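You operate a simulated robot arm through the tools that you are given. There is no shell and no other tool.

You run a simulated robot arm. Do the job below in one go: nothing can be reset, and whatever is moved stays where it is left.

TASK
Shut the fuser cover, tighten both screws, then plug the grey connector in.
Fine: use the yellow screwdriver and stand it back.

It is judged by the outcome, as a careful person would: the job done as asked, and still so three seconds after it is handed in. It fails if anything else is knocked over, pushed out of place, dropped, spilled or broken. A push-on lid holds only when it is set on centred and level and pressed home; a screw cap is set on level and turned clockwise until tight.

THE ROBOT
A 7-joint arm with a two-finger parallel gripper, fixed in place. Base frame: the origin is on the floor under the middle of its stand, x ahead of it, y to its left, z up; the work surface is at about z = 840. Units: mm, degrees, N and s.
With the tool pointing down near the work surface it reaches from about 420 to 900 mm from the base axis. Its first joint turns from -143.0 to 143.0 degrees. Payload 3 kg.
The tool frame sits at the grasp point between the pads (the TCP): z along the fingers, y along the line on which they close. The tips reach 30 mm beyond it. The gripper opens to 94 mm. The fingers are 28 mm wide and 10 mm thick; the gripper's body (50 by 96 mm) begins 55 mm behind the TCP.
Orientation is that of the tool frame in the base frame, as [roll, pitch, yaw] about the fixed x, y, z axes, in that order (R = Rz(yaw) Ry(pitch) Rx(roll)). With the fingers straight down and closing along the base's y, the tool's x points along the base's -x, its y along +y and its z along -z.

THE INTERFACE
- The arm moves only by the tool play_rows. Its argument "steps" is a list of rows, each a list of 7 numbers: the gripper command, from -1 (shut) to 1 (fully open), values between in proportion, then the shift along the tool's x, y, z in mm, then the turn, a rotation vector about the tool's x, y, z in degrees. In form: [[hand, x, y, z, rx, ry, rz], ...]. A call has 1 to 20 rows; each row is the pose to reach, as a shift and turn from the pose commanded when the call began, along the tool's axes at that moment. A row lasts 0.2 s, in which the tool goes at most 50 mm and 8.6 degrees; a call with a longer step from one row to the next is refused whole, and so is a gripper value outside its range. A pose out of reach is approached as far as the arm can. The call stops where the force on the tool passes 70 N (or 10 N more than at its start, if that is more) or the arm is blocked; 0.2 s more then pass. Each finger travels about 72 mm/s and halts on what it meets, pressing with about 35 N; the grip force reading is that of the motor and also rises with nothing between the fingers. The clock runs only during rows and for 0.2 s after the last one: add rows that repeat a pose to give the fingers time. It gives the time, the measured TCP pose, the force on the tool (base axes), the opening and the grip force at its end, in the units of the frame above (readings bear some noise), with the torque about the TCP (base axes, N m) and any sound that the robot's microphone picked up.
- Cameras (640 x 400 px; columns grow to the right, rows downward): "scene" is fixed at [386.4, 651.5, 1490.7]; the picture's right is [-0.88, -0.47, 0.00], its down [-0.36, 0.68, -0.64] and it looks along [0.30, -0.56, -0.77] (base axes); focal length 341 px, centre (320, 200). "wrist" rides on the gripper at [76, 14, -102] in the tool frame; the picture's right is [-0.18, 0.98, 0.00], its down [-0.75, -0.14, -0.64] and it looks along [-0.63, -0.12, 0.77] (tool axes); focal length 243 px, centre (320, 200). There is no depth. A picture from a camera that has moved, and an enlarged one, comes with that camera's place and axes in the base frame and with its lens. The place of the scene camera against the robot may be out by one fixed shift of up to 25 mm in any direction.
- snapshot(camera): a new picture of that camera. No time passes.
- inspect(camera, box): a new picture of the part [left, top, right, bottom] of that camera's present view, enlarged. No time passes.
- close_job(): hands the job in; it is judged then, once.

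Places have to be worked out from the pictures, the camera data and where the tool is seen. Open the gripper and draw the arm clear of the work before you hand the job in, unless the task says otherwise.

The tools are called after "Request:" by a JSON object that holds its "op" and its "data". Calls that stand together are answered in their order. play_rows: Moves the arm, as the interface text tells. Its arguments: {"type":"object","properties":{"steps":{"type":"array","items":{"type":"array","items":{"type":"number"}}}},"required":["steps"]} The other tools are called the same way: snapshot (camera) takes a picture; inspect (camera, box) takes an enlarged picture of a part of a camera's view; close_job () hands the job in.

At the start:

```text
time_s: 0.0
position: [393.0, 395.9, 1258.7]
orientation: [180.0, 0.0, 180.0]
ft_force: [0.1, 0.7, 0.2]
ft_torque: [0.0, 0.0, 0.0]
gripper_width: 93.8
finger_force: 0.1
```

scene: 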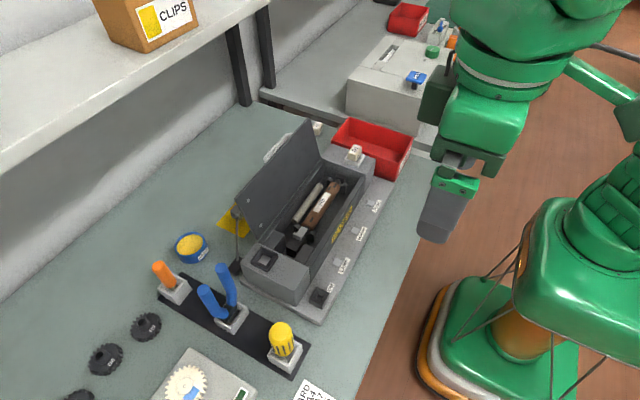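
wrist: 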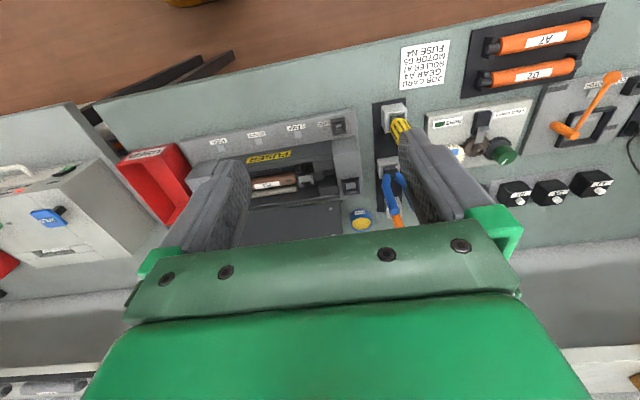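

I'll start by looking closely at the scene and wrist views to find the cover, screws, screwdriver, and grey connector.

Request:
{"op": "inspect", "data": {"camera": "scene", "box": [220, 110, 420, 330]}}

Request:
{"op": "inspect", "data": {"camera": "scene", "box": [140, 230, 340, 400]}}

Request:
{"op": "inspect", "data": {"camera": "wrist", "box": [180, 90, 420, 240]}}

Request:
{"op": "inspect", "data": {"camera": "wrist", "box": [360, 0, 640, 200]}}

```text
1.82 times, centred on (320, 220) of scene
camera zoom: at [386.4, 651.5, 1490.7], right [-0.88, -0.47, 0.0], down [-0.36, 0.68, -0.64], along [0.3, -0.56, -0.77], focal length 620 px, centre (320, 164)
```

zoom: 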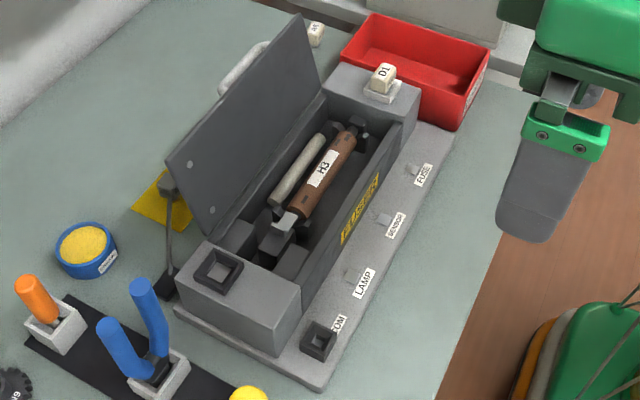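

```text
2.35 times, centred on (240, 315) of scene
camera zoom: at [386.4, 651.5, 1490.7], right [-0.88, -0.47, 0.0], down [-0.36, 0.68, -0.64], along [0.3, -0.56, -0.77], focal length 803 px, centre (508, -71)
```

zoom: 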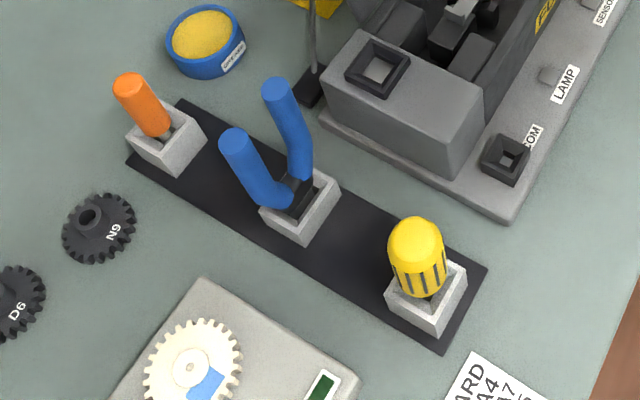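

```text
2.67 times, centred on (300, 165) of wrist
camera zoom: at [317.3, 408.8, 1360.4], right [0.18, 0.98, 0.0], down [0.75, -0.14, 0.64], along [0.63, -0.12, -0.77], focal length 647 px, centre (373, 293)
```

zoom: 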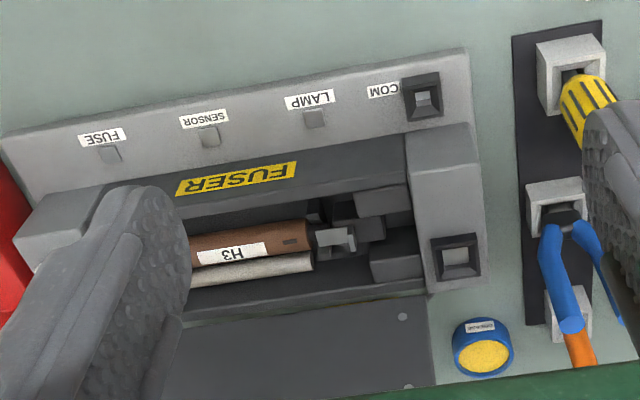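

```text
2.00 times, centred on (500, 100) of wrist
camera zoom: at [317.3, 408.8, 1360.4], right [0.18, 0.98, 0.0], down [0.75, -0.14, 0.64], along [0.63, -0.12, -0.77], focal length 485 px, centre (-40, 400)
```

zoom: 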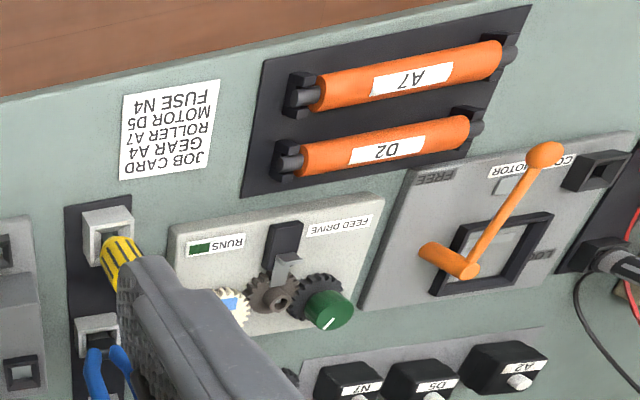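

Let me zoom in further on the cover, the rod-like item at its left end, and the sockets.

Request:
{"op": "inspect", "data": {"camera": "scene", "box": [210, 190, 290, 290]}}

Request:
{"op": "inspect", "data": {"camera": "scene", "box": [270, 150, 370, 260]}}

Request:
{"op": "inspect", "data": {"camera": "scene", "box": [240, 230, 340, 380]}}

Request:
{"op": "inspect", "data": {"camera": "scene", "box": [250, 110, 350, 210]}}

```text
4.00 times, centred on (250, 240) of scene
camera zoom: at [386.4, 651.5, 1490.7], right [-0.88, -0.47, 0.0], down [-0.36, 0.68, -0.64], along [0.3, -0.56, -0.77], focal length 1365 px, centre (600, 40)
```

zoom: 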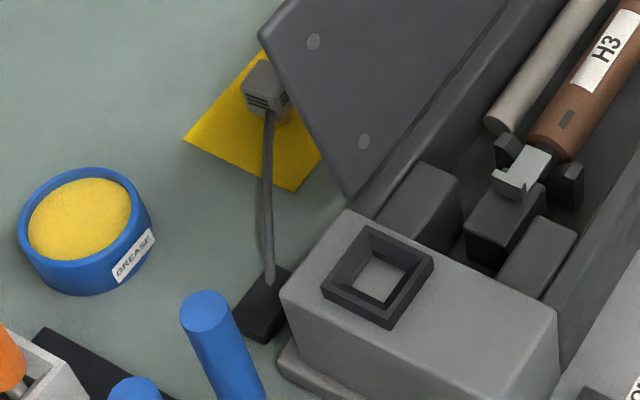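

```text
3.64 times, centred on (320, 205) of scene
camera zoom: at [386.4, 651.5, 1490.7], right [-0.88, -0.47, 0.0], down [-0.36, 0.68, -0.64], along [0.3, -0.56, -0.77], focal length 1241 px, centre (320, 182)
```

zoom: 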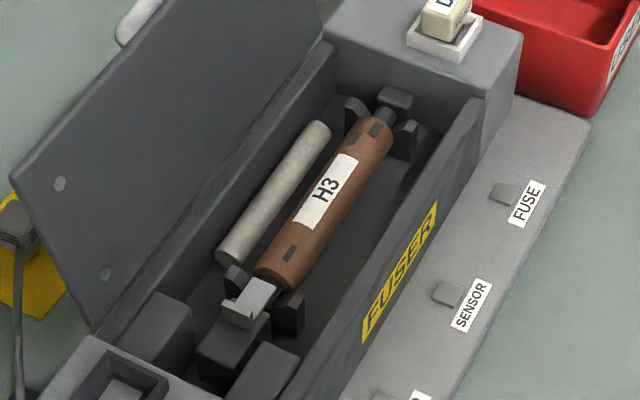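

```text
2.67 times, centred on (290, 305) of scene
camera zoom: at [386.4, 651.5, 1490.7], right [-0.88, -0.47, 0.0], down [-0.36, 0.68, -0.64], along [0.3, -0.56, -0.77], focal length 910 px, centre (400, -80)
```

zoom: 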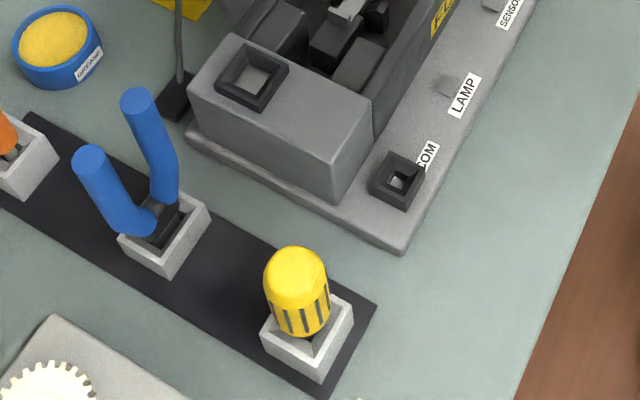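

```text
4.00 times, centred on (300, 160) of scene
camera zoom: at [386.4, 651.5, 1490.7], right [-0.88, -0.47, 0.0], down [-0.36, 0.68, -0.64], along [0.3, -0.56, -0.77], focal length 1365 px, centre (400, 360)
```

zoom: 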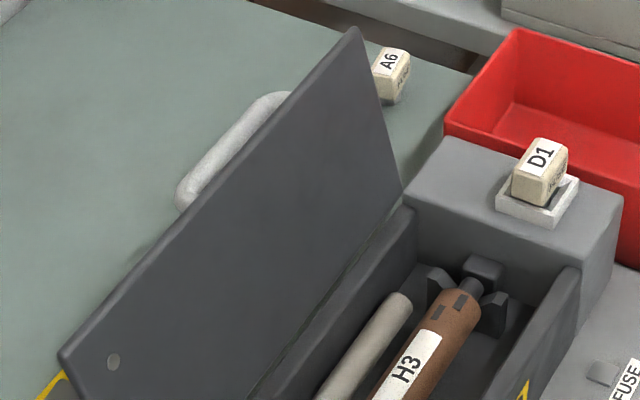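

I'll move the wrist camera lower for a better view of the fuser unit before deciding positions.

Request:
{"op": "play_rows", "data": {"steps": [[1, -12, -22, 36, 0, 0, 0], [1, -24, -44, 72, 0, 0, 0], [1, -37, -66, 108, 0, 0, 0], [1, -37, -66, 108, 0, 0, 0]]}}

Request:
{"op": "snapshot", "data": {"camera": "wrist"}}

Request:
{"op": "snapshot", "data": {"camera": "scene"}}

```text
time_s: 1.0
position: [431.9, 330.9, 1149.8]
orientation: [-179.9, 0.0, 180.0]
ft_force: [0.1, 0.1, 0.5]
ft_torque: [0.03, -0.01, -0.02]
gripper_width: 94.1
finger_force: 0.0
```

```text
taken
camera wrist: at [356.0, 344.1, 1251.4], right [0.18, 0.98, 0.0], down [0.75, -0.14, 0.64], along [0.63, -0.12, -0.77], focal length 243 px, centre (320, 200)
```

wrist: 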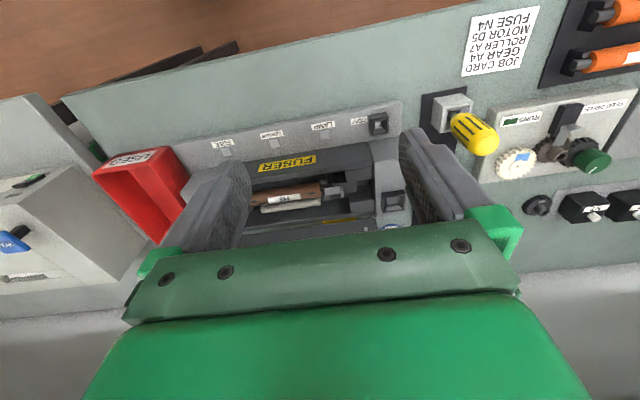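

```text
taken
```

scene: 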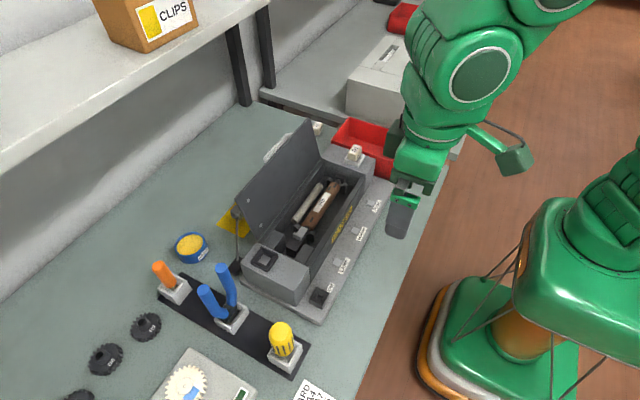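

The wrist view now shows the tray and cover region; I'll enlarge it to triangulate features.

Request:
{"op": "inspect", "data": {"camera": "wrist", "box": [220, 90, 430, 240]}}

Request:
{"op": "inspect", "data": {"camera": "wrist", "box": [400, 70, 520, 180]}}

Request:
{"op": "inspect", "data": {"camera": "scene", "box": [360, 120, 460, 260]}}

```text
2.67 times, centred on (325, 165) of wrist
camera zoom: at [356.0, 344.1, 1251.4], right [0.18, 0.98, 0.0], down [0.75, -0.14, 0.64], along [0.63, -0.12, -0.77], focal length 647 px, centre (307, 293)
```

zoom: 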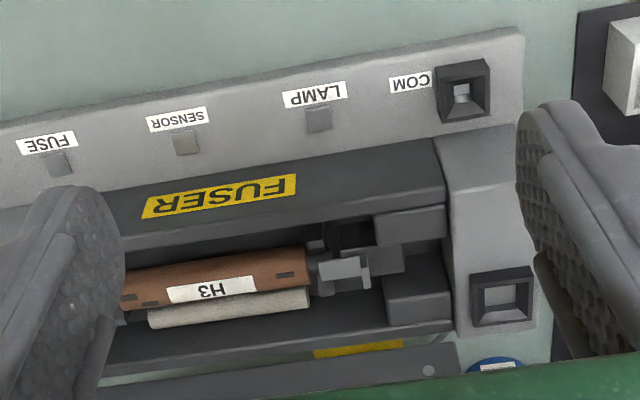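

```text
3.64 times, centred on (460, 125) of wrist
camera zoom: at [356.0, 344.1, 1251.4], right [0.18, 0.98, 0.0], down [0.75, -0.14, 0.64], along [0.63, -0.12, -0.77], focal length 882 px, centre (-189, 473)
```

zoom: 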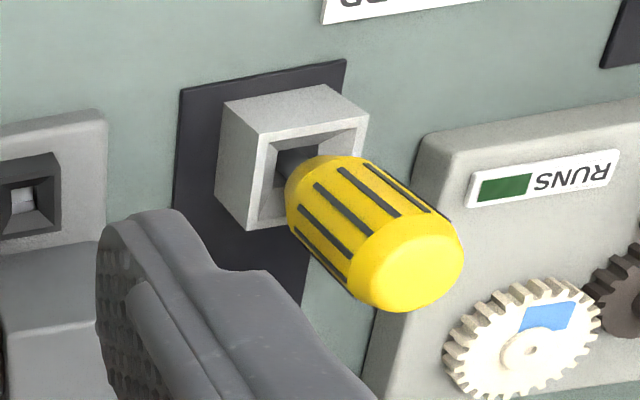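

```text
2.86 times, centred on (410, 190) of scene
camera zoom: at [386.4, 651.5, 1490.7], right [-0.88, -0.47, 0.0], down [-0.36, 0.68, -0.64], along [0.3, -0.56, -0.77], focal length 975 px, centre (63, 229)
```

zoom: 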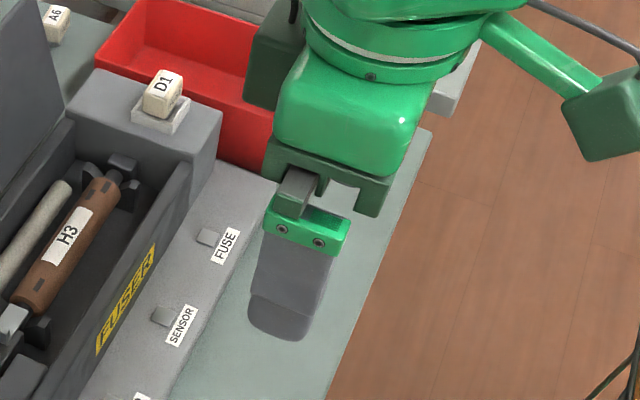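

Triangulating from two wrist views: COM socket ≈(530,409,866), end-block socket ≈(644,420,932), screw dots on the opened cover ≈(678,370,958) and (698,368,1017), screwdriver ≈(534,525). I'll move over and turn the wrist camera to look behind the cover at the connector.

Request:
{"op": "play_rows", "data": {"steps": [[1, -26, 13.5, -2, 0, 0, 8.2], [1, -52, 27, -4, 0, 0, 16.4], [1, -78, 41, -6, 0, 0, 24.6], [1, -105, 54, -8, 0, 0, 32.8], [1, -131, 68, -10, 0, 0, 41], [1, -157, 81, -12, 0, 0, 49.2], [1, -183, 95, -14, 0, 0, 57.4], [1, -210, 109, -16, 0, 0, 65.6], [1, -236, 122, -18, 0, 0, 73.8], [1, -262, 135, -20, 0, 0, 82], [1, -288, 149, -20, 0, 0, 90], [1, -288, 149, -20, 0, 0, 90]]}}

Request:
{"op": "snapshot", "data": {"camera": "wrist"}}

Request:
{"op": "snapshot", "data": {"camera": "scene"}}

```text
time_s: 3.6
position: [677.3, 439.2, 1145.0]
orientation: [180.0, 0.0, 89.9]
ft_force: [0.9, 0.8, 0.2]
ft_torque: [0.01, 0.03, -0.04]
gripper_width: 93.9
finger_force: 0.1
out of reach, approached as far as the arm can: row 9, 10, 11, 12
```

```text
taken
camera wrist: at [692.0, 514.8, 1247.7], right [0.98, -0.19, 0.0], down [-0.14, -0.75, 0.64], along [-0.12, -0.63, -0.77], focal length 243 px, centre (320, 200)
```

wrist: 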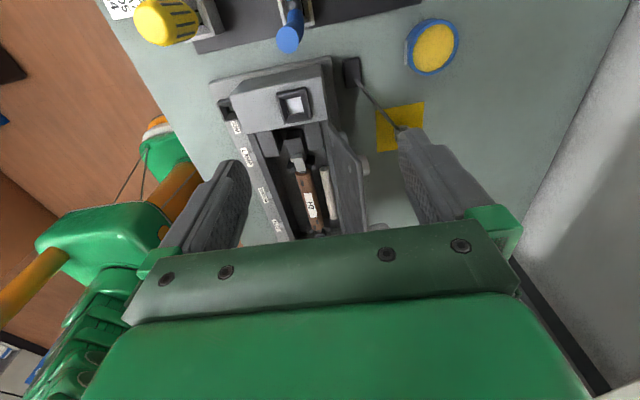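

```text
taken
```

scene: 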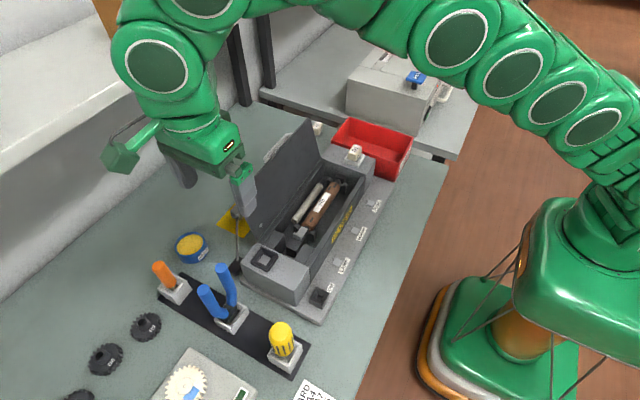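

The connector and cable are now visible from the +y side; I'll enlarge.

Request:
{"op": "inspect", "data": {"camera": "wrist", "box": [330, 40, 450, 160]}}

Request:
{"op": "inspect", "data": {"camera": "wrist", "box": [200, 50, 420, 240]}}

Request:
{"op": "inspect", "data": {"camera": "scene", "box": [210, 110, 340, 290]}}

```text
3.33 times, centred on (390, 100) of wrist
camera zoom: at [692.0, 514.8, 1247.7], right [0.98, -0.19, 0.0], down [-0.14, -0.75, 0.64], along [-0.12, -0.63, -0.77], focal length 809 px, centre (87, 533)
```

zoom: 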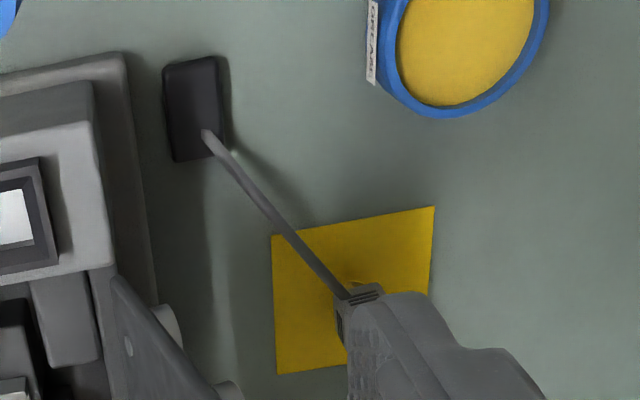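

```text
2.11 times, centred on (310, 145) of wrist
camera zoom: at [692.0, 514.8, 1247.7], right [0.98, -0.19, 0.0], down [-0.14, -0.75, 0.64], along [-0.12, -0.63, -0.77], focal length 511 px, centre (341, 316)
```

zoom: 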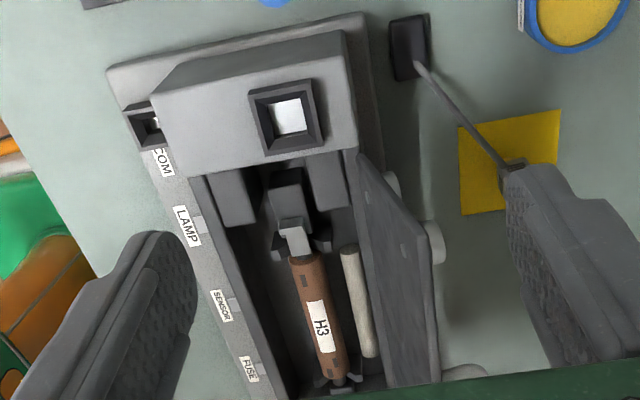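

```text
2.22 times, centred on (275, 200) of scene
camera zoom: at [386.4, 651.5, 1490.7], right [-0.88, -0.47, 0.0], down [-0.36, 0.68, -0.64], along [0.3, -0.56, -0.77], focal length 758 px, centre (420, 200)
```

zoom: 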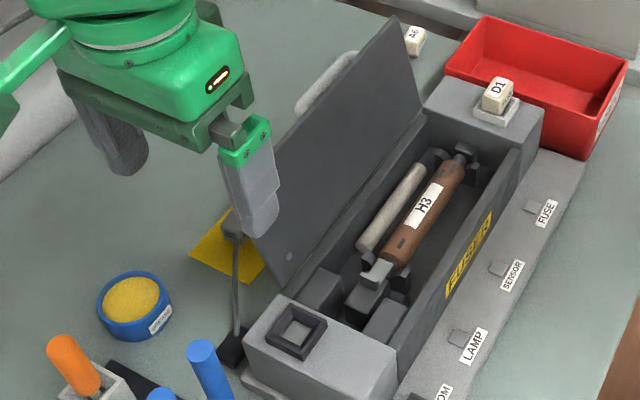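

The connector lies by the yellow pad around (794,325,~862) with its cable going to an anchor near (721,430). I'll shut the fingers and make a small move first to see how the commanded pose was clamped.

Request:
{"op": "play_rows", "data": {"steps": [[-1, -20, 0, 10, 0, 0, 0], [-1, -50, 0, 20, 0, 0, 0], [-1, -80, 0, 25, 0, 0, 0], [-1, -80, 0, 25, 0, 0, 0], [-1, -80, 0, 25, 0, 0, 0]]}}

```text
time_s: 4.8
position: [676.7, 360.4, 1124.0]
orientation: [-180.0, -0.1, 90.0]
ft_force: [-0.2, 0.2, 0.6]
ft_torque: [0.0, -0.03, 0.02]
gripper_width: 0.1
finger_force: 32.4
```

The move is consistent. Now crossing above the cover's top edge to a point behind it (x≈755, y≈310), then down to z≈1020.

Request:
{"op": "play_rows", "data": {"steps": [[-1, -20, 25, 5, 0, 0, 0], [-1, -40, 50, 15, 0, 0, 0], [-1, -50, 80, 25, 0, 0, 0], [-1, -50, 80, 25, 0, 0, 0]]}}

Request:
{"op": "snapshot", "data": {"camera": "scene"}}

Request:
{"op": "snapshot", "data": {"camera": "wrist"}}

```text
time_s: 5.8
position: [755.9, 308.3, 1097.9]
orientation: [179.9, 0.0, 90.0]
ft_force: [-0.1, -0.6, 0.2]
ft_torque: [-0.02, 0.0, 0.01]
gripper_width: 0.2
finger_force: 33.3
```

```text
taken
```

scene: 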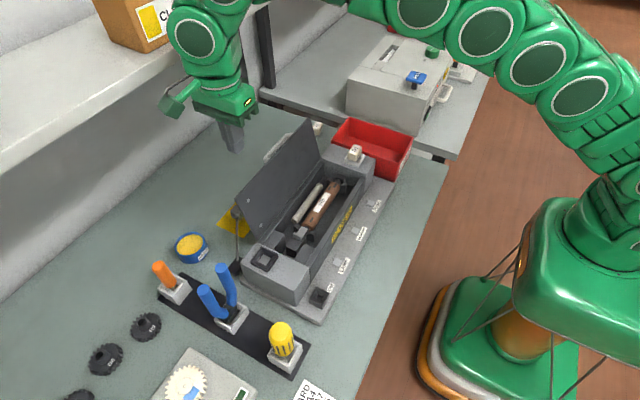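

```text
taken
camera wrist: at [770.9, 382.7, 1200.1], right [0.98, -0.18, 0.0], down [-0.14, -0.75, 0.64], along [-0.12, -0.63, -0.77], focal length 243 px, centre (320, 200)
```

wrist: 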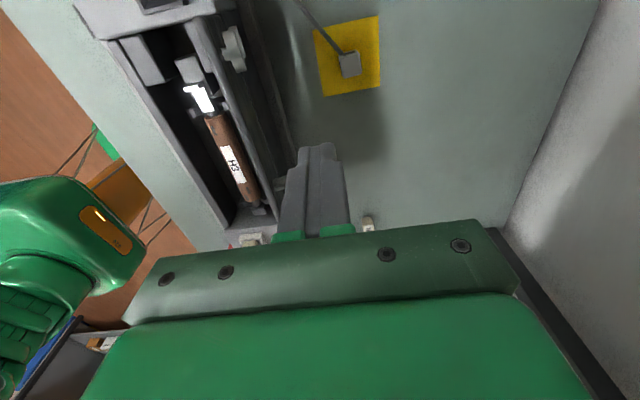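

I get a clear top view of the connector and the screw heads; enlarging both.

Request:
{"op": "inspect", "data": {"camera": "wrist", "box": [280, 0, 400, 110]}}

Request:
{"op": "inspect", "data": {"camera": "wrist", "box": [160, 0, 300, 110]}}

Request:
{"op": "inspect", "data": {"camera": "scene", "box": [210, 90, 340, 240]}}

```text
3.64 times, centred on (340, 55) of wrist
camera zoom: at [770.9, 382.7, 1200.1], right [0.98, -0.18, 0.0], down [-0.14, -0.75, 0.64], along [-0.12, -0.63, -0.77], focal length 882 px, centre (247, 727)
```

zoom: 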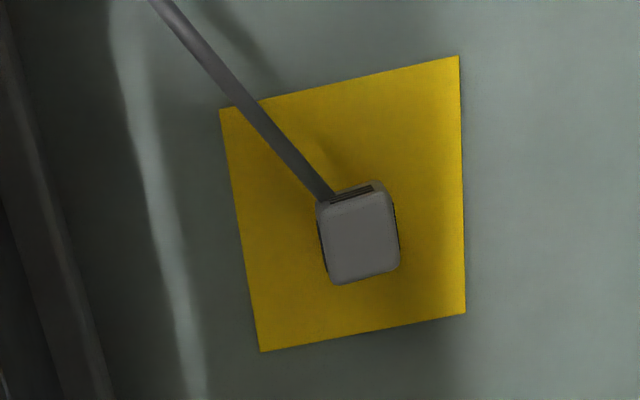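

```text
3.64 times, centred on (230, 55) of wrist
camera zoom: at [770.9, 382.7, 1200.1], right [0.98, -0.18, 0.0], down [-0.14, -0.75, 0.64], along [-0.12, -0.63, -0.77], focal length 882 px, centre (647, 727)
```

zoom: 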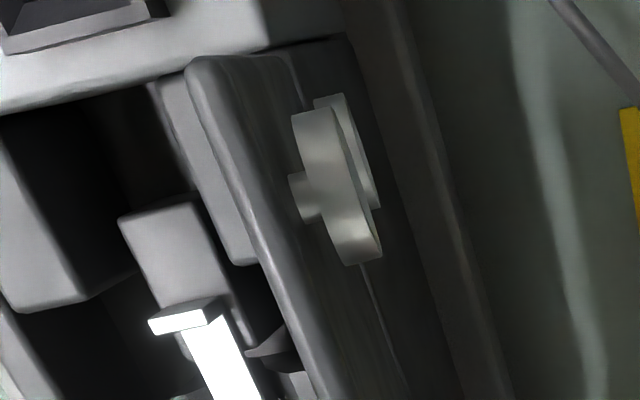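

```text
2.67 times, centred on (275, 165) of scene
camera zoom: at [386.4, 651.5, 1490.7], right [-0.88, -0.47, 0.0], down [-0.36, 0.68, -0.64], along [0.3, -0.56, -0.77], focal length 910 px, centre (440, 293)
```

zoom: 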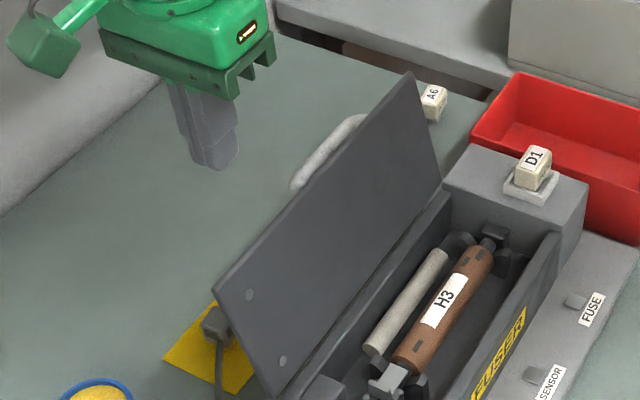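

The connector stands upright at about (795,315), top ≈875, cable leaving its +y side. The captive screw heads stick out on the cover's back at its +y end. Now lower behind the cover and push it over gently.

Request:
{"op": "play_rows", "data": {"steps": [[-1, 0, 0, 26, 0, 0, 0], [-1, 0, 0, 52, 0, 0, 0], [-1, 0, 0, 76, 0, 0, 0], [-1, 0, -12, 76, 0, 0, 0], [-1, 0, -24, 76, 0, 0, 0], [-1, 0, -34, 76, 0, 0, 0], [-1, 0, -44, 76, 0, 0, 0], [-1, 0, -54, 76, 0, 0, 0], [-1, 0, -64, 76, 0, 0, 0]]}}

Request:
{"op": "snapshot", "data": {"camera": "scene"}}

```text
time_s: 7.8
position: [692.0, 306.7, 1023.8]
orientation: [180.0, 0.0, 90.0]
ft_force: [0.5, 0.3, 0.4]
ft_torque: [0.0, 0.02, 0.02]
gripper_width: 0.1
finger_force: 33.1
```

```text
taken
```

scene: 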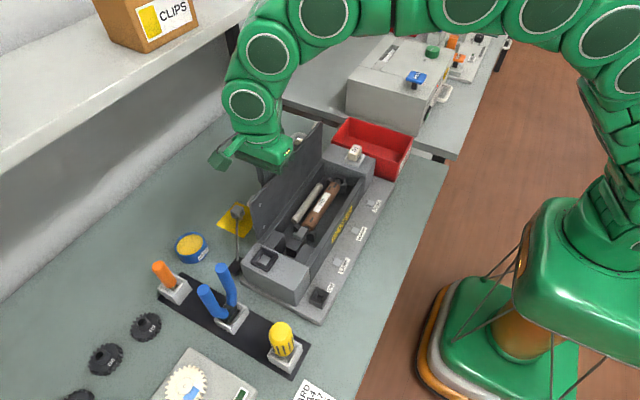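

The cover is coming upright with almost no resistance. Continue pushing past vertical slowly.

Request:
{"op": "play_rows", "data": {"steps": [[-1, 0, -8, 0, 0, 0, 0], [-1, 0, -16, 0, 0, 0, 0], [-1, 0, -24, 0, 0, 0, 0], [-1, 0, -32, 0, 0, 0, 0], [-1, 0, -40, 4, 0, 0, 0]]}}

Request:
{"op": "snapshot", "data": {"camera": "scene"}}

Request:
{"op": "snapshot", "data": {"camera": "wrist"}}

```text
time_s: 9.0
position: [651.7, 307.5, 1018.5]
orientation: [179.9, 0.0, 90.1]
ft_force: [0.1, 1.2, -0.5]
ft_torque: [0.01, 0.02, -0.03]
gripper_width: 0.0
finger_force: 33.1
```

```text
taken
```

scene: 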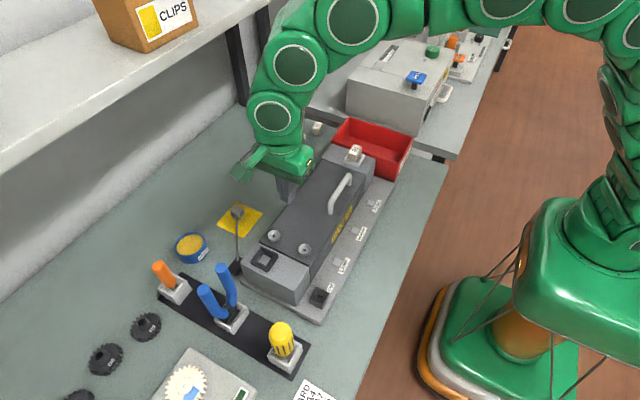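

```text
taken
camera wrist: at [666.6, 383.0, 1119.8], right [0.98, -0.18, 0.0], down [-0.14, -0.75, 0.64], along [-0.12, -0.63, -0.77], focal length 243 px, centre (320, 200)
```

wrist: 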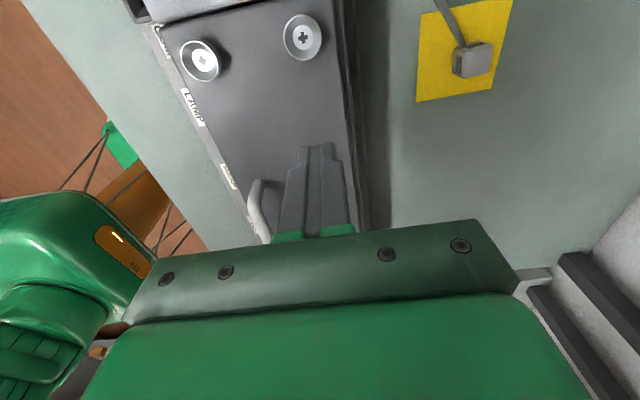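

The cover has swung shut. I'll inspect whether it is seated and find the screw heads.

Request:
{"op": "inspect", "data": {"camera": "scene", "box": [230, 140, 400, 320]}}

Request:
{"op": "inspect", "data": {"camera": "wrist", "box": [130, 0, 360, 130]}}

Request:
{"op": "inspect", "data": {"camera": "wrist", "box": [400, 0, 540, 110]}}

```text
2.22 times, centred on (315, 230) of scene
camera zoom: at [386.4, 651.5, 1490.7], right [-0.88, -0.47, 0.0], down [-0.36, 0.68, -0.64], along [0.3, -0.56, -0.77], focal length 758 px, centre (331, 133)
```

zoom: 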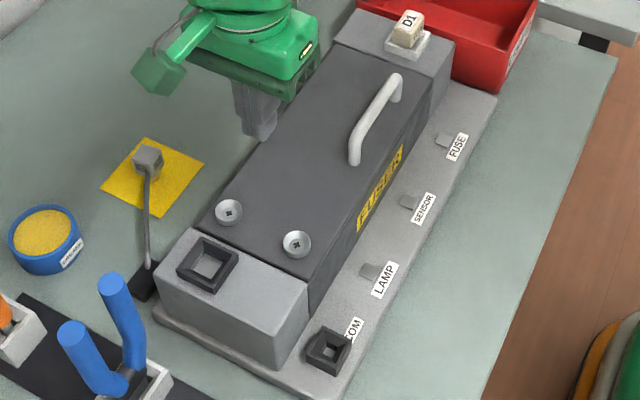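

```text
2.78 times, centred on (245, 65) of wrist
camera zoom: at [666.6, 383.0, 1119.8], right [0.98, -0.18, 0.0], down [-0.14, -0.75, 0.64], along [-0.12, -0.63, -0.77], focal length 675 px, centre (529, 576)
```

zoom: 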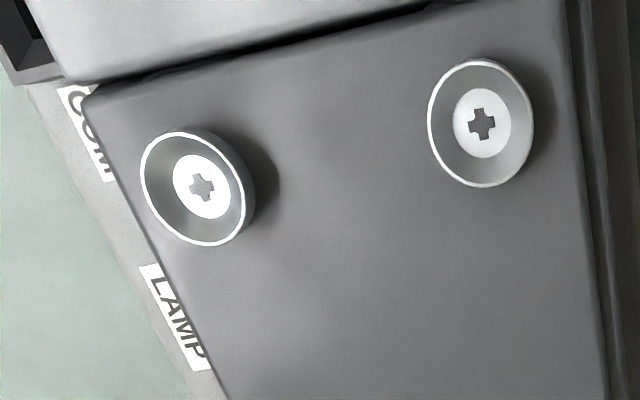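

```text
3.64 times, centred on (470, 55) of wrist
camera zoom: at [666.6, 383.0, 1119.8], right [0.98, -0.18, 0.0], down [-0.14, -0.75, 0.64], along [-0.12, -0.63, -0.77], focal length 882 px, centre (-226, 727)
```

zoom: 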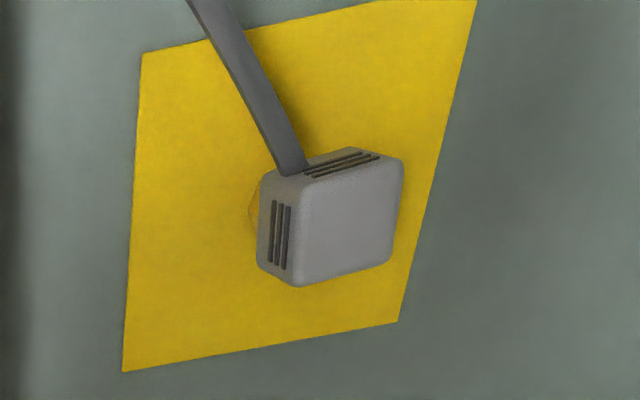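

The cover is down between the end blocks with funnel-headed Phillips screws at about A (583,366,935) and B (652,366,935). Next I'll rise, go over the yellow screwdriver near (534,525), open, and turn back so the wrist camera looks along +x.

Request:
{"op": "play_rows", "data": {"steps": [[-1, 0, 0, -36, 0, 0, 0], [-1, 10, -5, -72, 0, 0, -8.2], [-0.6, 35, -18, -80, 0, 0, -16.4], [-0.2, 60, -31, -80, 0, 0, -24.6], [0.2, 85, -44, -80, 0, 0, -32.8], [0.6, 110, -57, -80, 0, 0, -41], [1, 135, -70, -80, 0, 0, -49.2], [1, 160, -83, -80, 0, 0, -57.4], [1, 185, -96, -80, 0, 0, -65.6], [1, 205, -108, -80, 0, 0, -73.8], [1, 217, -118, -80, 0, 0, -82], [1, 217, -118, -80, 0, 0, -90], [1, 217, -118, -80, 0, 0, -90]]}}

Request:
{"op": "snapshot", "data": {"camera": "wrist"}}

Request:
{"op": "snapshot", "data": {"camera": "scene"}}

```text
time_s: 11.8
position: [534.8, 525.3, 1099.9]
orientation: [180.0, 0.0, -179.8]
ft_force: [-0.6, -0.1, 0.2]
ft_torque: [-0.03, -0.02, -0.01]
gripper_width: 94.2
finger_force: 0.0
```

```text
taken
camera wrist: at [459.3, 537.8, 1201.0], right [0.18, 0.98, 0.0], down [0.75, -0.14, 0.64], along [0.63, -0.12, -0.77], focal length 243 px, centre (320, 200)
```

wrist: 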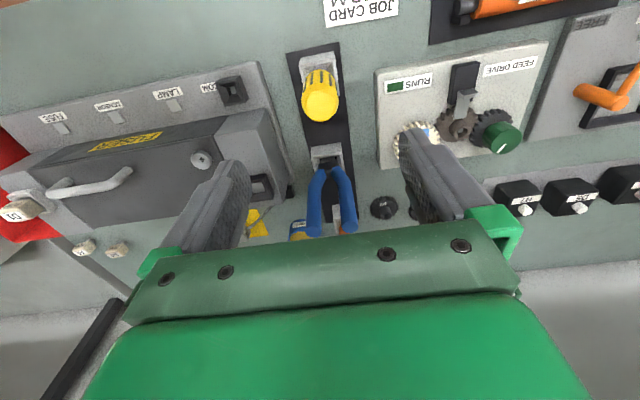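

```text
taken
```

scene: 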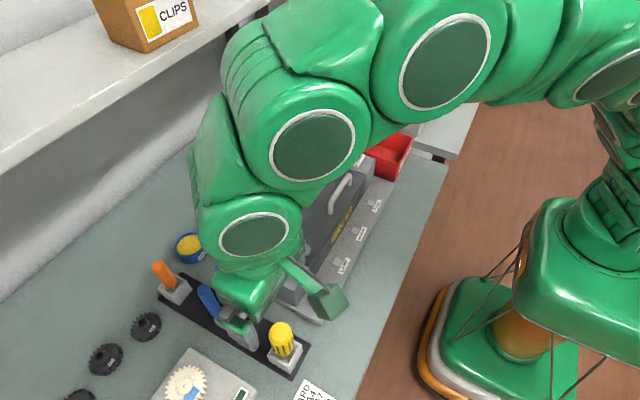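

The driver sits nearly on the tool axis (column 320). I'll enlarge for precise alignment, and also look at the boards to the left for other connectors.

Request:
{"op": "inspect", "data": {"camera": "wrist", "box": [270, 30, 370, 150]}}

Request:
{"op": "inspect", "data": {"camera": "wrist", "box": [460, 0, 640, 220]}}

Request:
{"op": "inspect", "data": {"camera": "wrist", "box": [0, 60, 300, 250]}}

```text
3.33 times, centred on (320, 90) of wrist
camera zoom: at [459.3, 537.8, 1201.0], right [0.18, 0.98, 0.0], down [0.75, -0.14, 0.64], along [0.63, -0.12, -0.77], focal length 809 px, centre (320, 567)
```

zoom: 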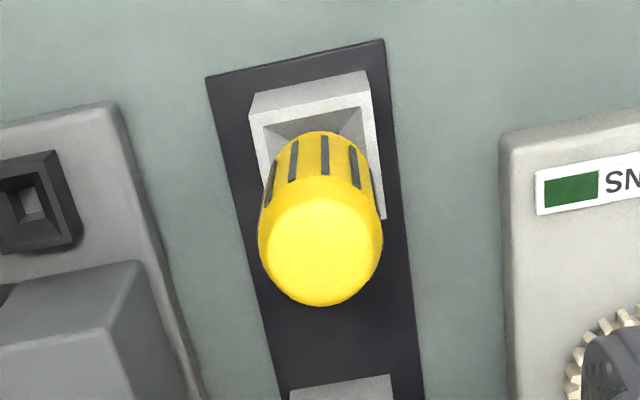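

```text
1.82 times, centred on (550, 110) of wrist
camera zoom: at [459.3, 537.8, 1201.0], right [0.18, 0.98, 0.0], down [0.75, -0.14, 0.64], along [0.63, -0.12, -0.77], focal length 441 px, centre (-98, 364)
```

zoom: 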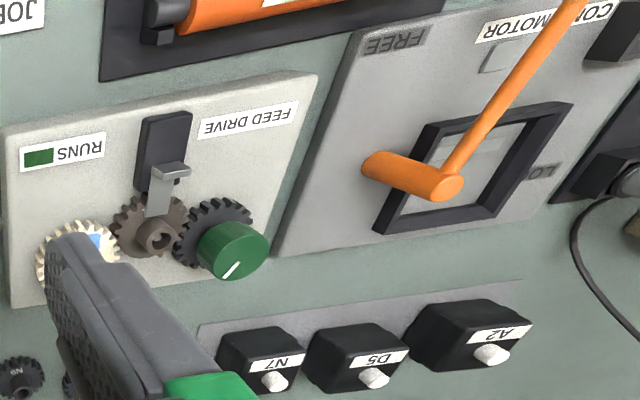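

```text
2.11 times, centred on (150, 155) of wrist
camera zoom: at [459.3, 537.8, 1201.0], right [0.18, 0.98, 0.0], down [0.75, -0.14, 0.64], along [0.63, -0.12, -0.77], focal length 511 px, centre (678, 295)
```

zoom: 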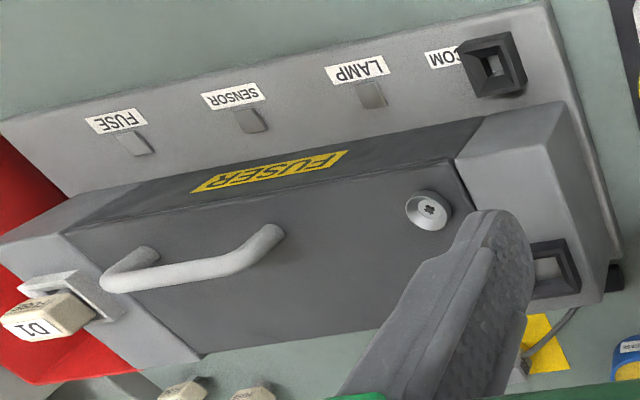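

Alignment in y is good (~0.6 mm). I'll turn the gripper −90° about its axis to check x alignment from another side and probe the wrist's counter-clockwise range (useful for clockwise screwing later).

Request:
{"op": "play_rows", "data": {"steps": [[1, 0, 0, 0, 0, 0, -8.4], [1, 0, 0, 0, 0, 0, -16.8], [1, 0, 0, 0, 0, 0, -25.2], [1, 0, 0, 0, 0, 0, -33.6], [1, 0, 0, 0, 0, 0, -42], [1, 0, 0, 0, 0, 0, -50.4], [1, 0, 0, 0, 0, 0, -58.8], [1, 0, 0, 0, 0, 0, -67.2], [1, 0, 0, 0, 0, 0, -75.6], [1, 0, 0, 0, 0, 0, -84], [1, 0, 0, 0, 0, 0, -90], [1, 0, 0, 0, 0, 0, -90]]}}

Request:
{"op": "inspect", "data": {"camera": "wrist", "box": [240, 30, 400, 180]}}

Request:
{"op": "snapshot", "data": {"camera": "wrist"}}

```text
time_s: 14.4
position: [534.6, 523.8, 1099.0]
orientation: [180.0, 0.0, -89.9]
ft_force: [-0.6, 0.1, 0.4]
ft_torque: [0.01, 0.01, -0.04]
gripper_width: 94.1
finger_force: 0.1
```

```text
2.67 times, centred on (320, 105) of wrist
camera zoom: at [522.0, 447.0, 1200.8], right [-0.98, 0.18, 0.0], down [0.14, 0.75, 0.64], along [0.12, 0.63, -0.77], focal length 647 px, centre (320, 453)
```

zoom: 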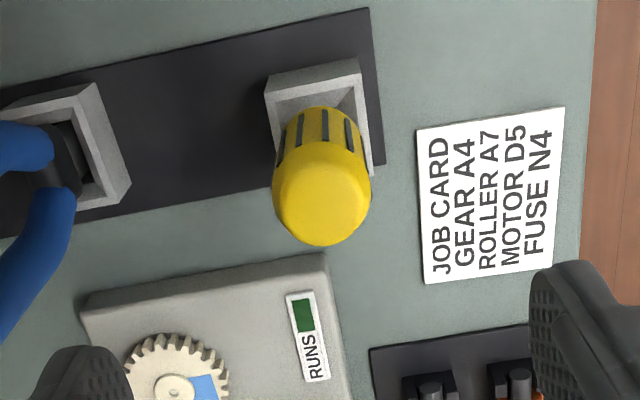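

```text
taken
camera wrist: at [522.0, 447.0, 1200.8], right [-0.98, 0.18, 0.0], down [0.14, 0.75, 0.64], along [0.12, 0.63, -0.77], focal length 243 px, centre (320, 200)
```

wrist: 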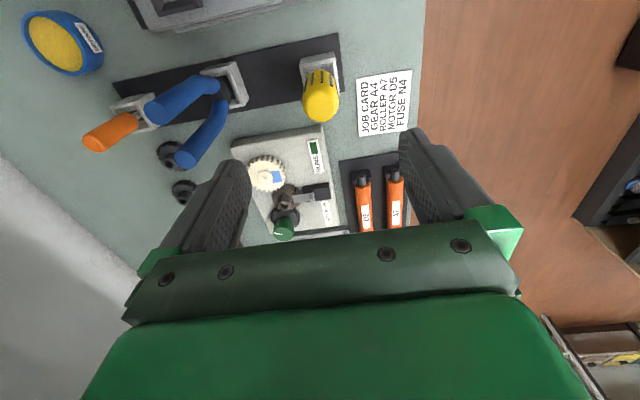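

Driver axis ≈(535,525.5). I'll probe how far the wrist can turn further counter-clockwise before choosing the grip angle.

Request:
{"op": "play_rows", "data": {"steps": [[1, 0, 0, 0, 0, 0, -8.4], [1, 0, 0, 0, 0, 0, -16.8], [1, 0, 0, 0, 0, 0, -25.2], [1, 0, 0, 0, 0, 0, -33.6], [1, 0, 0, 0, 0, 0, -42], [1, 0, 0, 0, 0, 0, -50.4], [1, 0, 0, 0, 0, 0, -58.8], [1, 0, 0, 0, 0, 0, -67.2], [1, 0, 0, 0, 0, 0, -75.6], [1, 0, 0, 0, 0, 0, -84], [1, 0, 0, 0, 0, 0, -90], [1, 0, 0, 0, 0, 0, -90]]}}

```text
time_s: 17.0
position: [534.9, 525.6, 1100.1]
orientation: [-180.0, 0.0, 0.0]
ft_force: [-0.3, 0.0, 1.1]
ft_torque: [-0.03, -0.01, -0.02]
gripper_width: 93.9
finger_force: 0.2
```

Yaw 0 reached without trouble; probing further.

Request:
{"op": "play_rows", "data": {"steps": [[1, 0, 0, 0, 0, 0, -8.4], [1, 0, 0, 0, 0, 0, -16.8], [1, 0, 0, 0, 0, 0, -25.2], [1, 0, 0, 0, 0, 0, -33.6], [1, 0, 0, 0, 0, 0, -42], [1, 0, 0, 0, 0, 0, -50.4], [1, 0, 0, 0, 0, 0, -58.8], [1, 0, 0, 0, 0, 0, -67.2], [1, 0, 0, 0, 0, 0, -75.6], [1, 0, 0, 0, 0, 0, -84], [1, 0, 0, 0, 0, 0, -90], [1, 0, 0, 0, 0, 0, -90]]}}

```text
time_s: 19.6
position: [491.7, 515.2, 1086.7]
orientation: [-179.9, -2.3, 63.8]
ft_force: [-0.7, -0.2, 0.2]
ft_torque: [0.01, -0.05, -0.03]
gripper_width: 94.1
finger_force: 0.0
out of reach, approached as far as the arm can: row 7, 8, 9, 10, 11, 12
```

The counter-clockwise limit is near yaw ≈50. I'll return to vertical at yaw 40 above the driver, leaving ~310° of clockwise stroke available.

Request:
{"op": "play_rows", "data": {"steps": [[1, 10, 11, -4, -0.16, -0.76, 8], [1, 20, 23, -8, -0.32, -1.5, 16], [1, 28.9, 34.3, -12.1, -0.48, -2.27, 23.8], [1, 28.9, 34.3, -12.1, -0.48, -2.27, 23.8]]}}

Request:
{"op": "inspect", "data": {"camera": "wrist", "box": [240, 30, 400, 180]}}

```text
time_s: 20.6
position: [534.7, 526.7, 1100.0]
orientation: [180.0, -0.1, 39.9]
ft_force: [-0.1, -0.2, 0.1]
ft_torque: [-0.01, -0.03, 0.0]
gripper_width: 94.0
finger_force: 0.1
```

```text
2.67 times, centred on (320, 105) of wrist
camera zoom: at [603.5, 563.2, 1202.4], right [0.49, -0.87, 0.0], down [-0.67, -0.38, 0.64], along [-0.56, -0.31, -0.77], focal length 647 px, centre (320, 453)
```

zoom: 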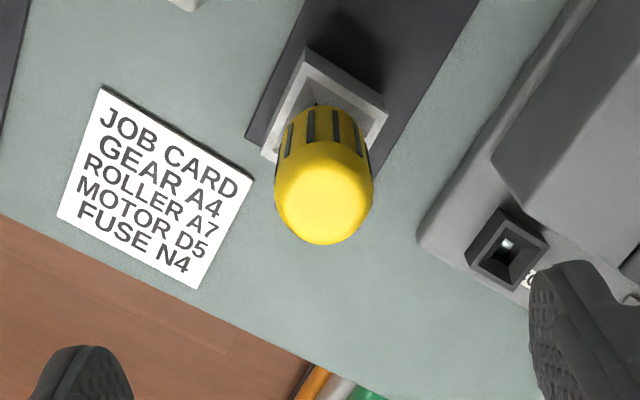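

The driver is centred within ~1 mm of the tool axis. Descending to z≈935 with open fingers around the handle.

Request:
{"op": "play_rows", "data": {"steps": [[1, 0, 0, 30, 0, 0, 0], [1, 0, 0, 60, 0, 0, 0], [1, 0, 0, 90, 0, 0, 0], [1, 0, 0, 120, 0, 0, 0], [1, 0, 0, 140, 0, 0, 0], [1, 0, 0, 155, 0, 0, 0], [1, 0, 0, 165, 0, 0, 0], [1, 0, 0, 165, 0, 0, 0]]}}

Request:
{"op": "snapshot", "data": {"camera": "wrist"}}

Request:
{"op": "inspect", "data": {"camera": "scene", "box": [220, 270, 340, 400]}}

```text
time_s: 22.4
position: [536.4, 525.4, 937.3]
orientation: [180.0, 0.0, 40.0]
ft_force: [0.8, -0.2, 0.2]
ft_torque: [0.02, 0.03, 0.0]
gripper_width: 94.0
finger_force: 0.2
```

```text
taken
camera wrist: at [604.7, 562.9, 1037.6], right [0.49, -0.87, 0.0], down [-0.67, -0.38, 0.64], along [-0.56, -0.32, -0.77], focal length 243 px, centre (320, 200)
```

wrist: 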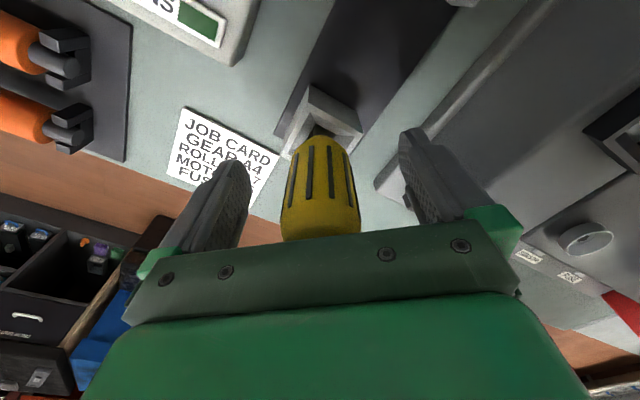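

```text
3.08 times, centred on (280, 335) of scene
camera zoom: at [386.4, 651.5, 1490.7], right [-0.88, -0.47, 0.0], down [-0.36, 0.68, -0.64], along [0.3, -0.56, -0.77], focal length 1050 px, centre (443, -215)
```

zoom: 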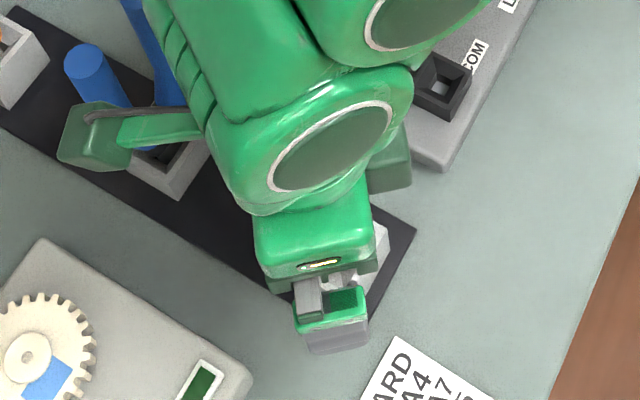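

The handle is centred between the pads. Closing the gripper on it.

Request:
{"op": "play_rows", "data": {"steps": [[0.3, 0, 0, 0, 0, 0, 0], [-0.2, 0, 0, 0, 0, 0, 0], [-0.6, 0, 0, 0, 0, 0, 0], [-1, 0, 0, 0, 0, 0, 0], [-1, 0, 0, 0, 0, 0, 0], [-1, 0, 0, 0, 0, 0, 0]]}}

Request:
{"op": "snapshot", "data": {"camera": "wrist"}}

```text
time_s: 23.8
position: [535.9, 525.9, 935.5]
orientation: [-180.0, 0.0, 40.0]
ft_force: [0.0, 0.5, 0.4]
ft_torque: [0.01, 0.02, 0.02]
gripper_width: 36.9
finger_force: 35.0
```

```text
taken
camera wrist: at [604.7, 562.9, 1037.6], right [0.49, -0.87, 0.0], down [-0.67, -0.38, 0.64], along [-0.56, -0.32, -0.77], focal length 243 px, centre (320, 200)
```

wrist: 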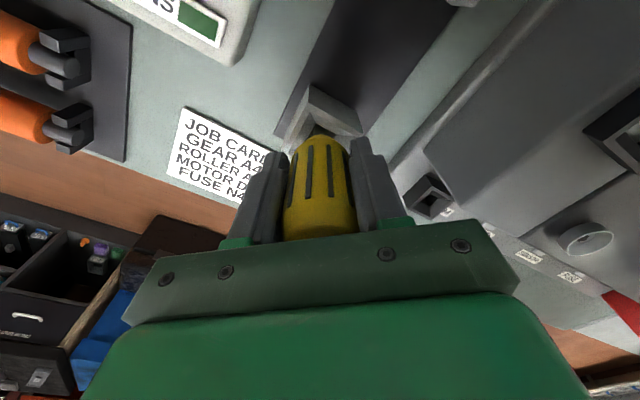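

Gripped at 36.9 mm. Lifting straight up out of the stand.

Request:
{"op": "play_rows", "data": {"steps": [[-1, 0, 0, -15, 0, 0, 0], [-1, 0, 0, -30, 0, 0, 0], [-1, 0, 0, -50, 0, 0, 0], [-1, 0, 0, -75, 0, 0, 0], [-1, 0, 0, -100, 0, 0, 0], [-1, 0, 0, -130, 0, 0, 0], [-1, 0, 0, -130, 0, 0, 0]]}}

Request:
{"op": "snapshot", "data": {"camera": "wrist"}}

Request:
{"op": "inspect", "data": {"camera": "scene", "box": [200, 200, 400, 400]}}

```text
time_s: 25.4
position: [535.3, 526.6, 1067.2]
orientation: [179.9, 0.1, 40.0]
ft_force: [0.5, 0.4, -1.7]
ft_torque: [0.01, -0.01, 0.01]
gripper_width: 37.1
finger_force: 35.0
```

```text
taken
camera wrist: at [604.8, 563.5, 1168.4], right [0.49, -0.87, 0.0], down [-0.67, -0.38, 0.64], along [-0.56, -0.32, -0.77], focal length 243 px, centre (320, 200)
```

wrist: 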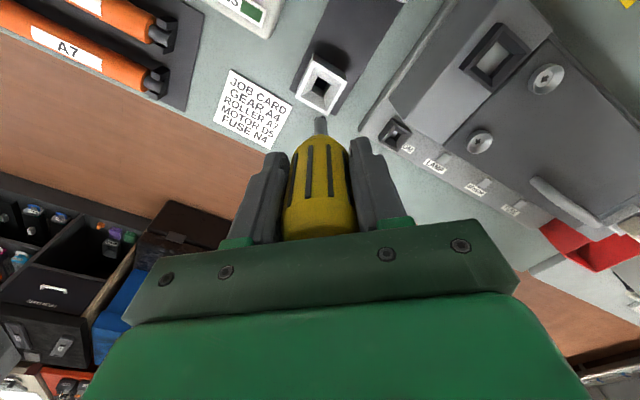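

```text
2.00 times, centred on (300, 300) of scene
camera zoom: at [386.4, 651.5, 1490.7], right [-0.88, -0.47, 0.0], down [-0.36, 0.68, -0.64], along [0.3, -0.56, -0.77], focal length 683 px, centre (360, 0)
```

zoom: 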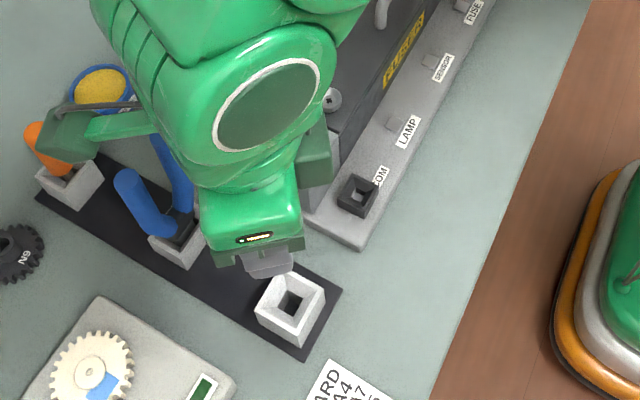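

Driver is out (1.7 N), tip ≈95 mm beyond the TCP. Enlarging the wrist view to refine the screw positions.

Request:
{"op": "inspect", "data": {"camera": "wrist", "box": [450, 20, 580, 170]}}

Request:
{"op": "inspect", "data": {"camera": "wrist", "box": [270, 80, 370, 180]}}

```text
2.67 times, centred on (515, 95) of wrist
camera zoom: at [604.8, 563.5, 1168.4], right [0.49, -0.87, 0.0], down [-0.67, -0.38, 0.64], along [-0.56, -0.32, -0.77], focal length 647 px, centre (-200, 480)
```

zoom: 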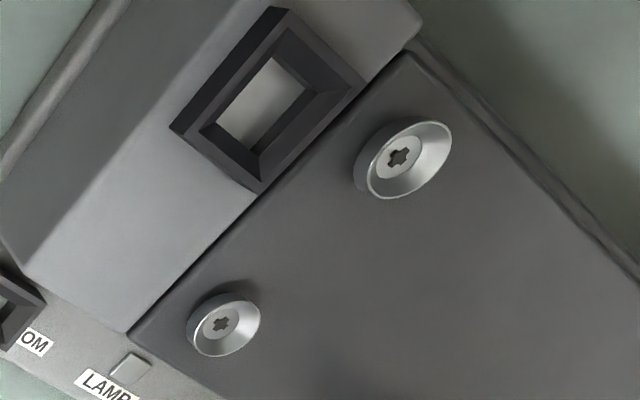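

```text
4.00 times, centred on (320, 130) of wrist
camera zoom: at [604.8, 563.5, 1168.4], right [0.49, -0.87, 0.0], down [-0.67, -0.38, 0.64], along [-0.56, -0.32, -0.77], focal length 970 px, centre (320, 480)
```

zoom: 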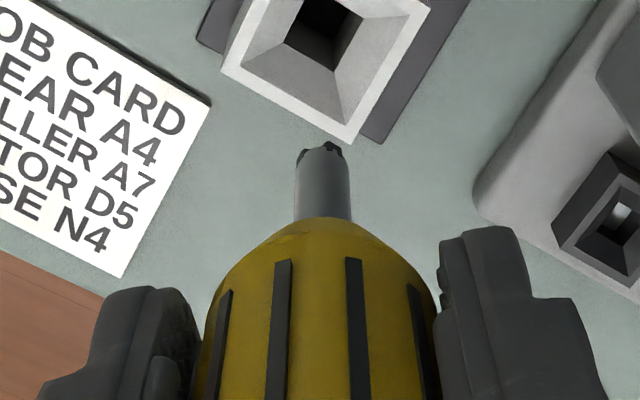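

Screws refined: A ≈(585.5,366,938), B ≈(653.5,366,938). Moving the driver over screw A at hover height, turning to yaw 25 to stay inside the wrist range.

Request:
{"op": "play_rows", "data": {"steps": [[-1, -10, 25, 0, 0, 0, 3], [-1, -22, 52, 0, 0, 0, 6], [-1, -35, 85, 0, 0, 0, 9], [-1, -48, 115, 0, 0, 0, 12], [-1, -58, 138, 0, 0, 0, 15], [-1, -64.6, 154.7, 0, 0, 0, 15], [-1, -64.6, 154.7, 0, 0, 0, 15]]}}

Request:
{"op": "snapshot", "data": {"camera": "wrist"}}

Request:
{"op": "inspect", "data": {"camera": "wrist", "box": [270, 60, 400, 180]}}

Request:
{"op": "snapshot", "data": {"camera": "scene"}}

```text
time_s: 27.0
position: [588.6, 366.5, 1067.1]
orientation: [179.9, 0.1, 24.9]
ft_force: [0.8, 0.0, -1.0]
ft_torque: [0.01, -0.02, -0.01]
gripper_width: 37.0
finger_force: 35.2
out of reach, approached as far as the arm can: row 6, 7
```

```text
taken
camera wrist: at [665.1, 385.2, 1169.4], right [0.25, -0.97, 0.0], down [-0.74, -0.19, 0.64], along [-0.62, -0.16, -0.77], focal length 243 px, centre (320, 200)
```

wrist: 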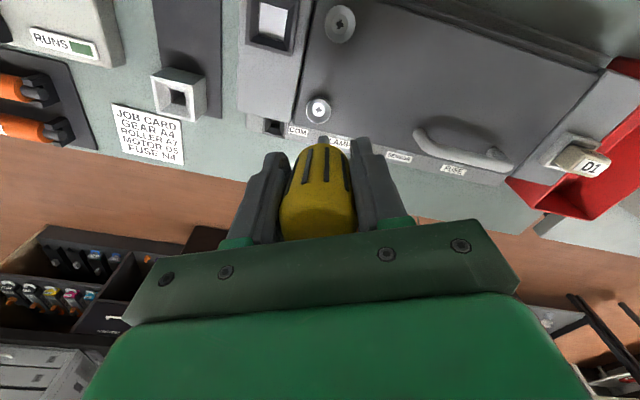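

```text
3.33 times, centred on (335, 120) of wrist
camera zoom: at [665.1, 385.2, 1169.4], right [0.25, -0.97, 0.0], down [-0.74, -0.19, 0.64], along [-0.62, -0.16, -0.77], focal length 809 px, centre (270, 467)
```

zoom: 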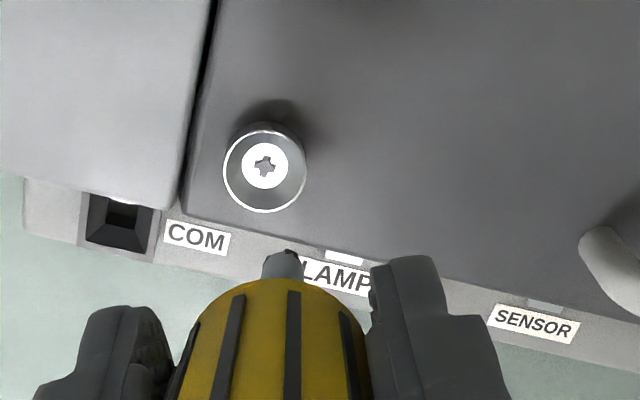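

```text
taken
```

scene: 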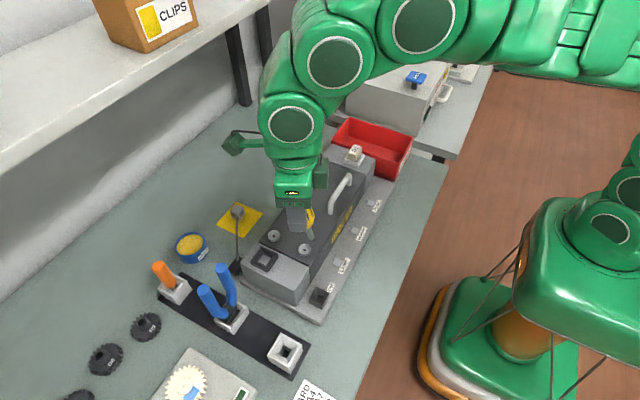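

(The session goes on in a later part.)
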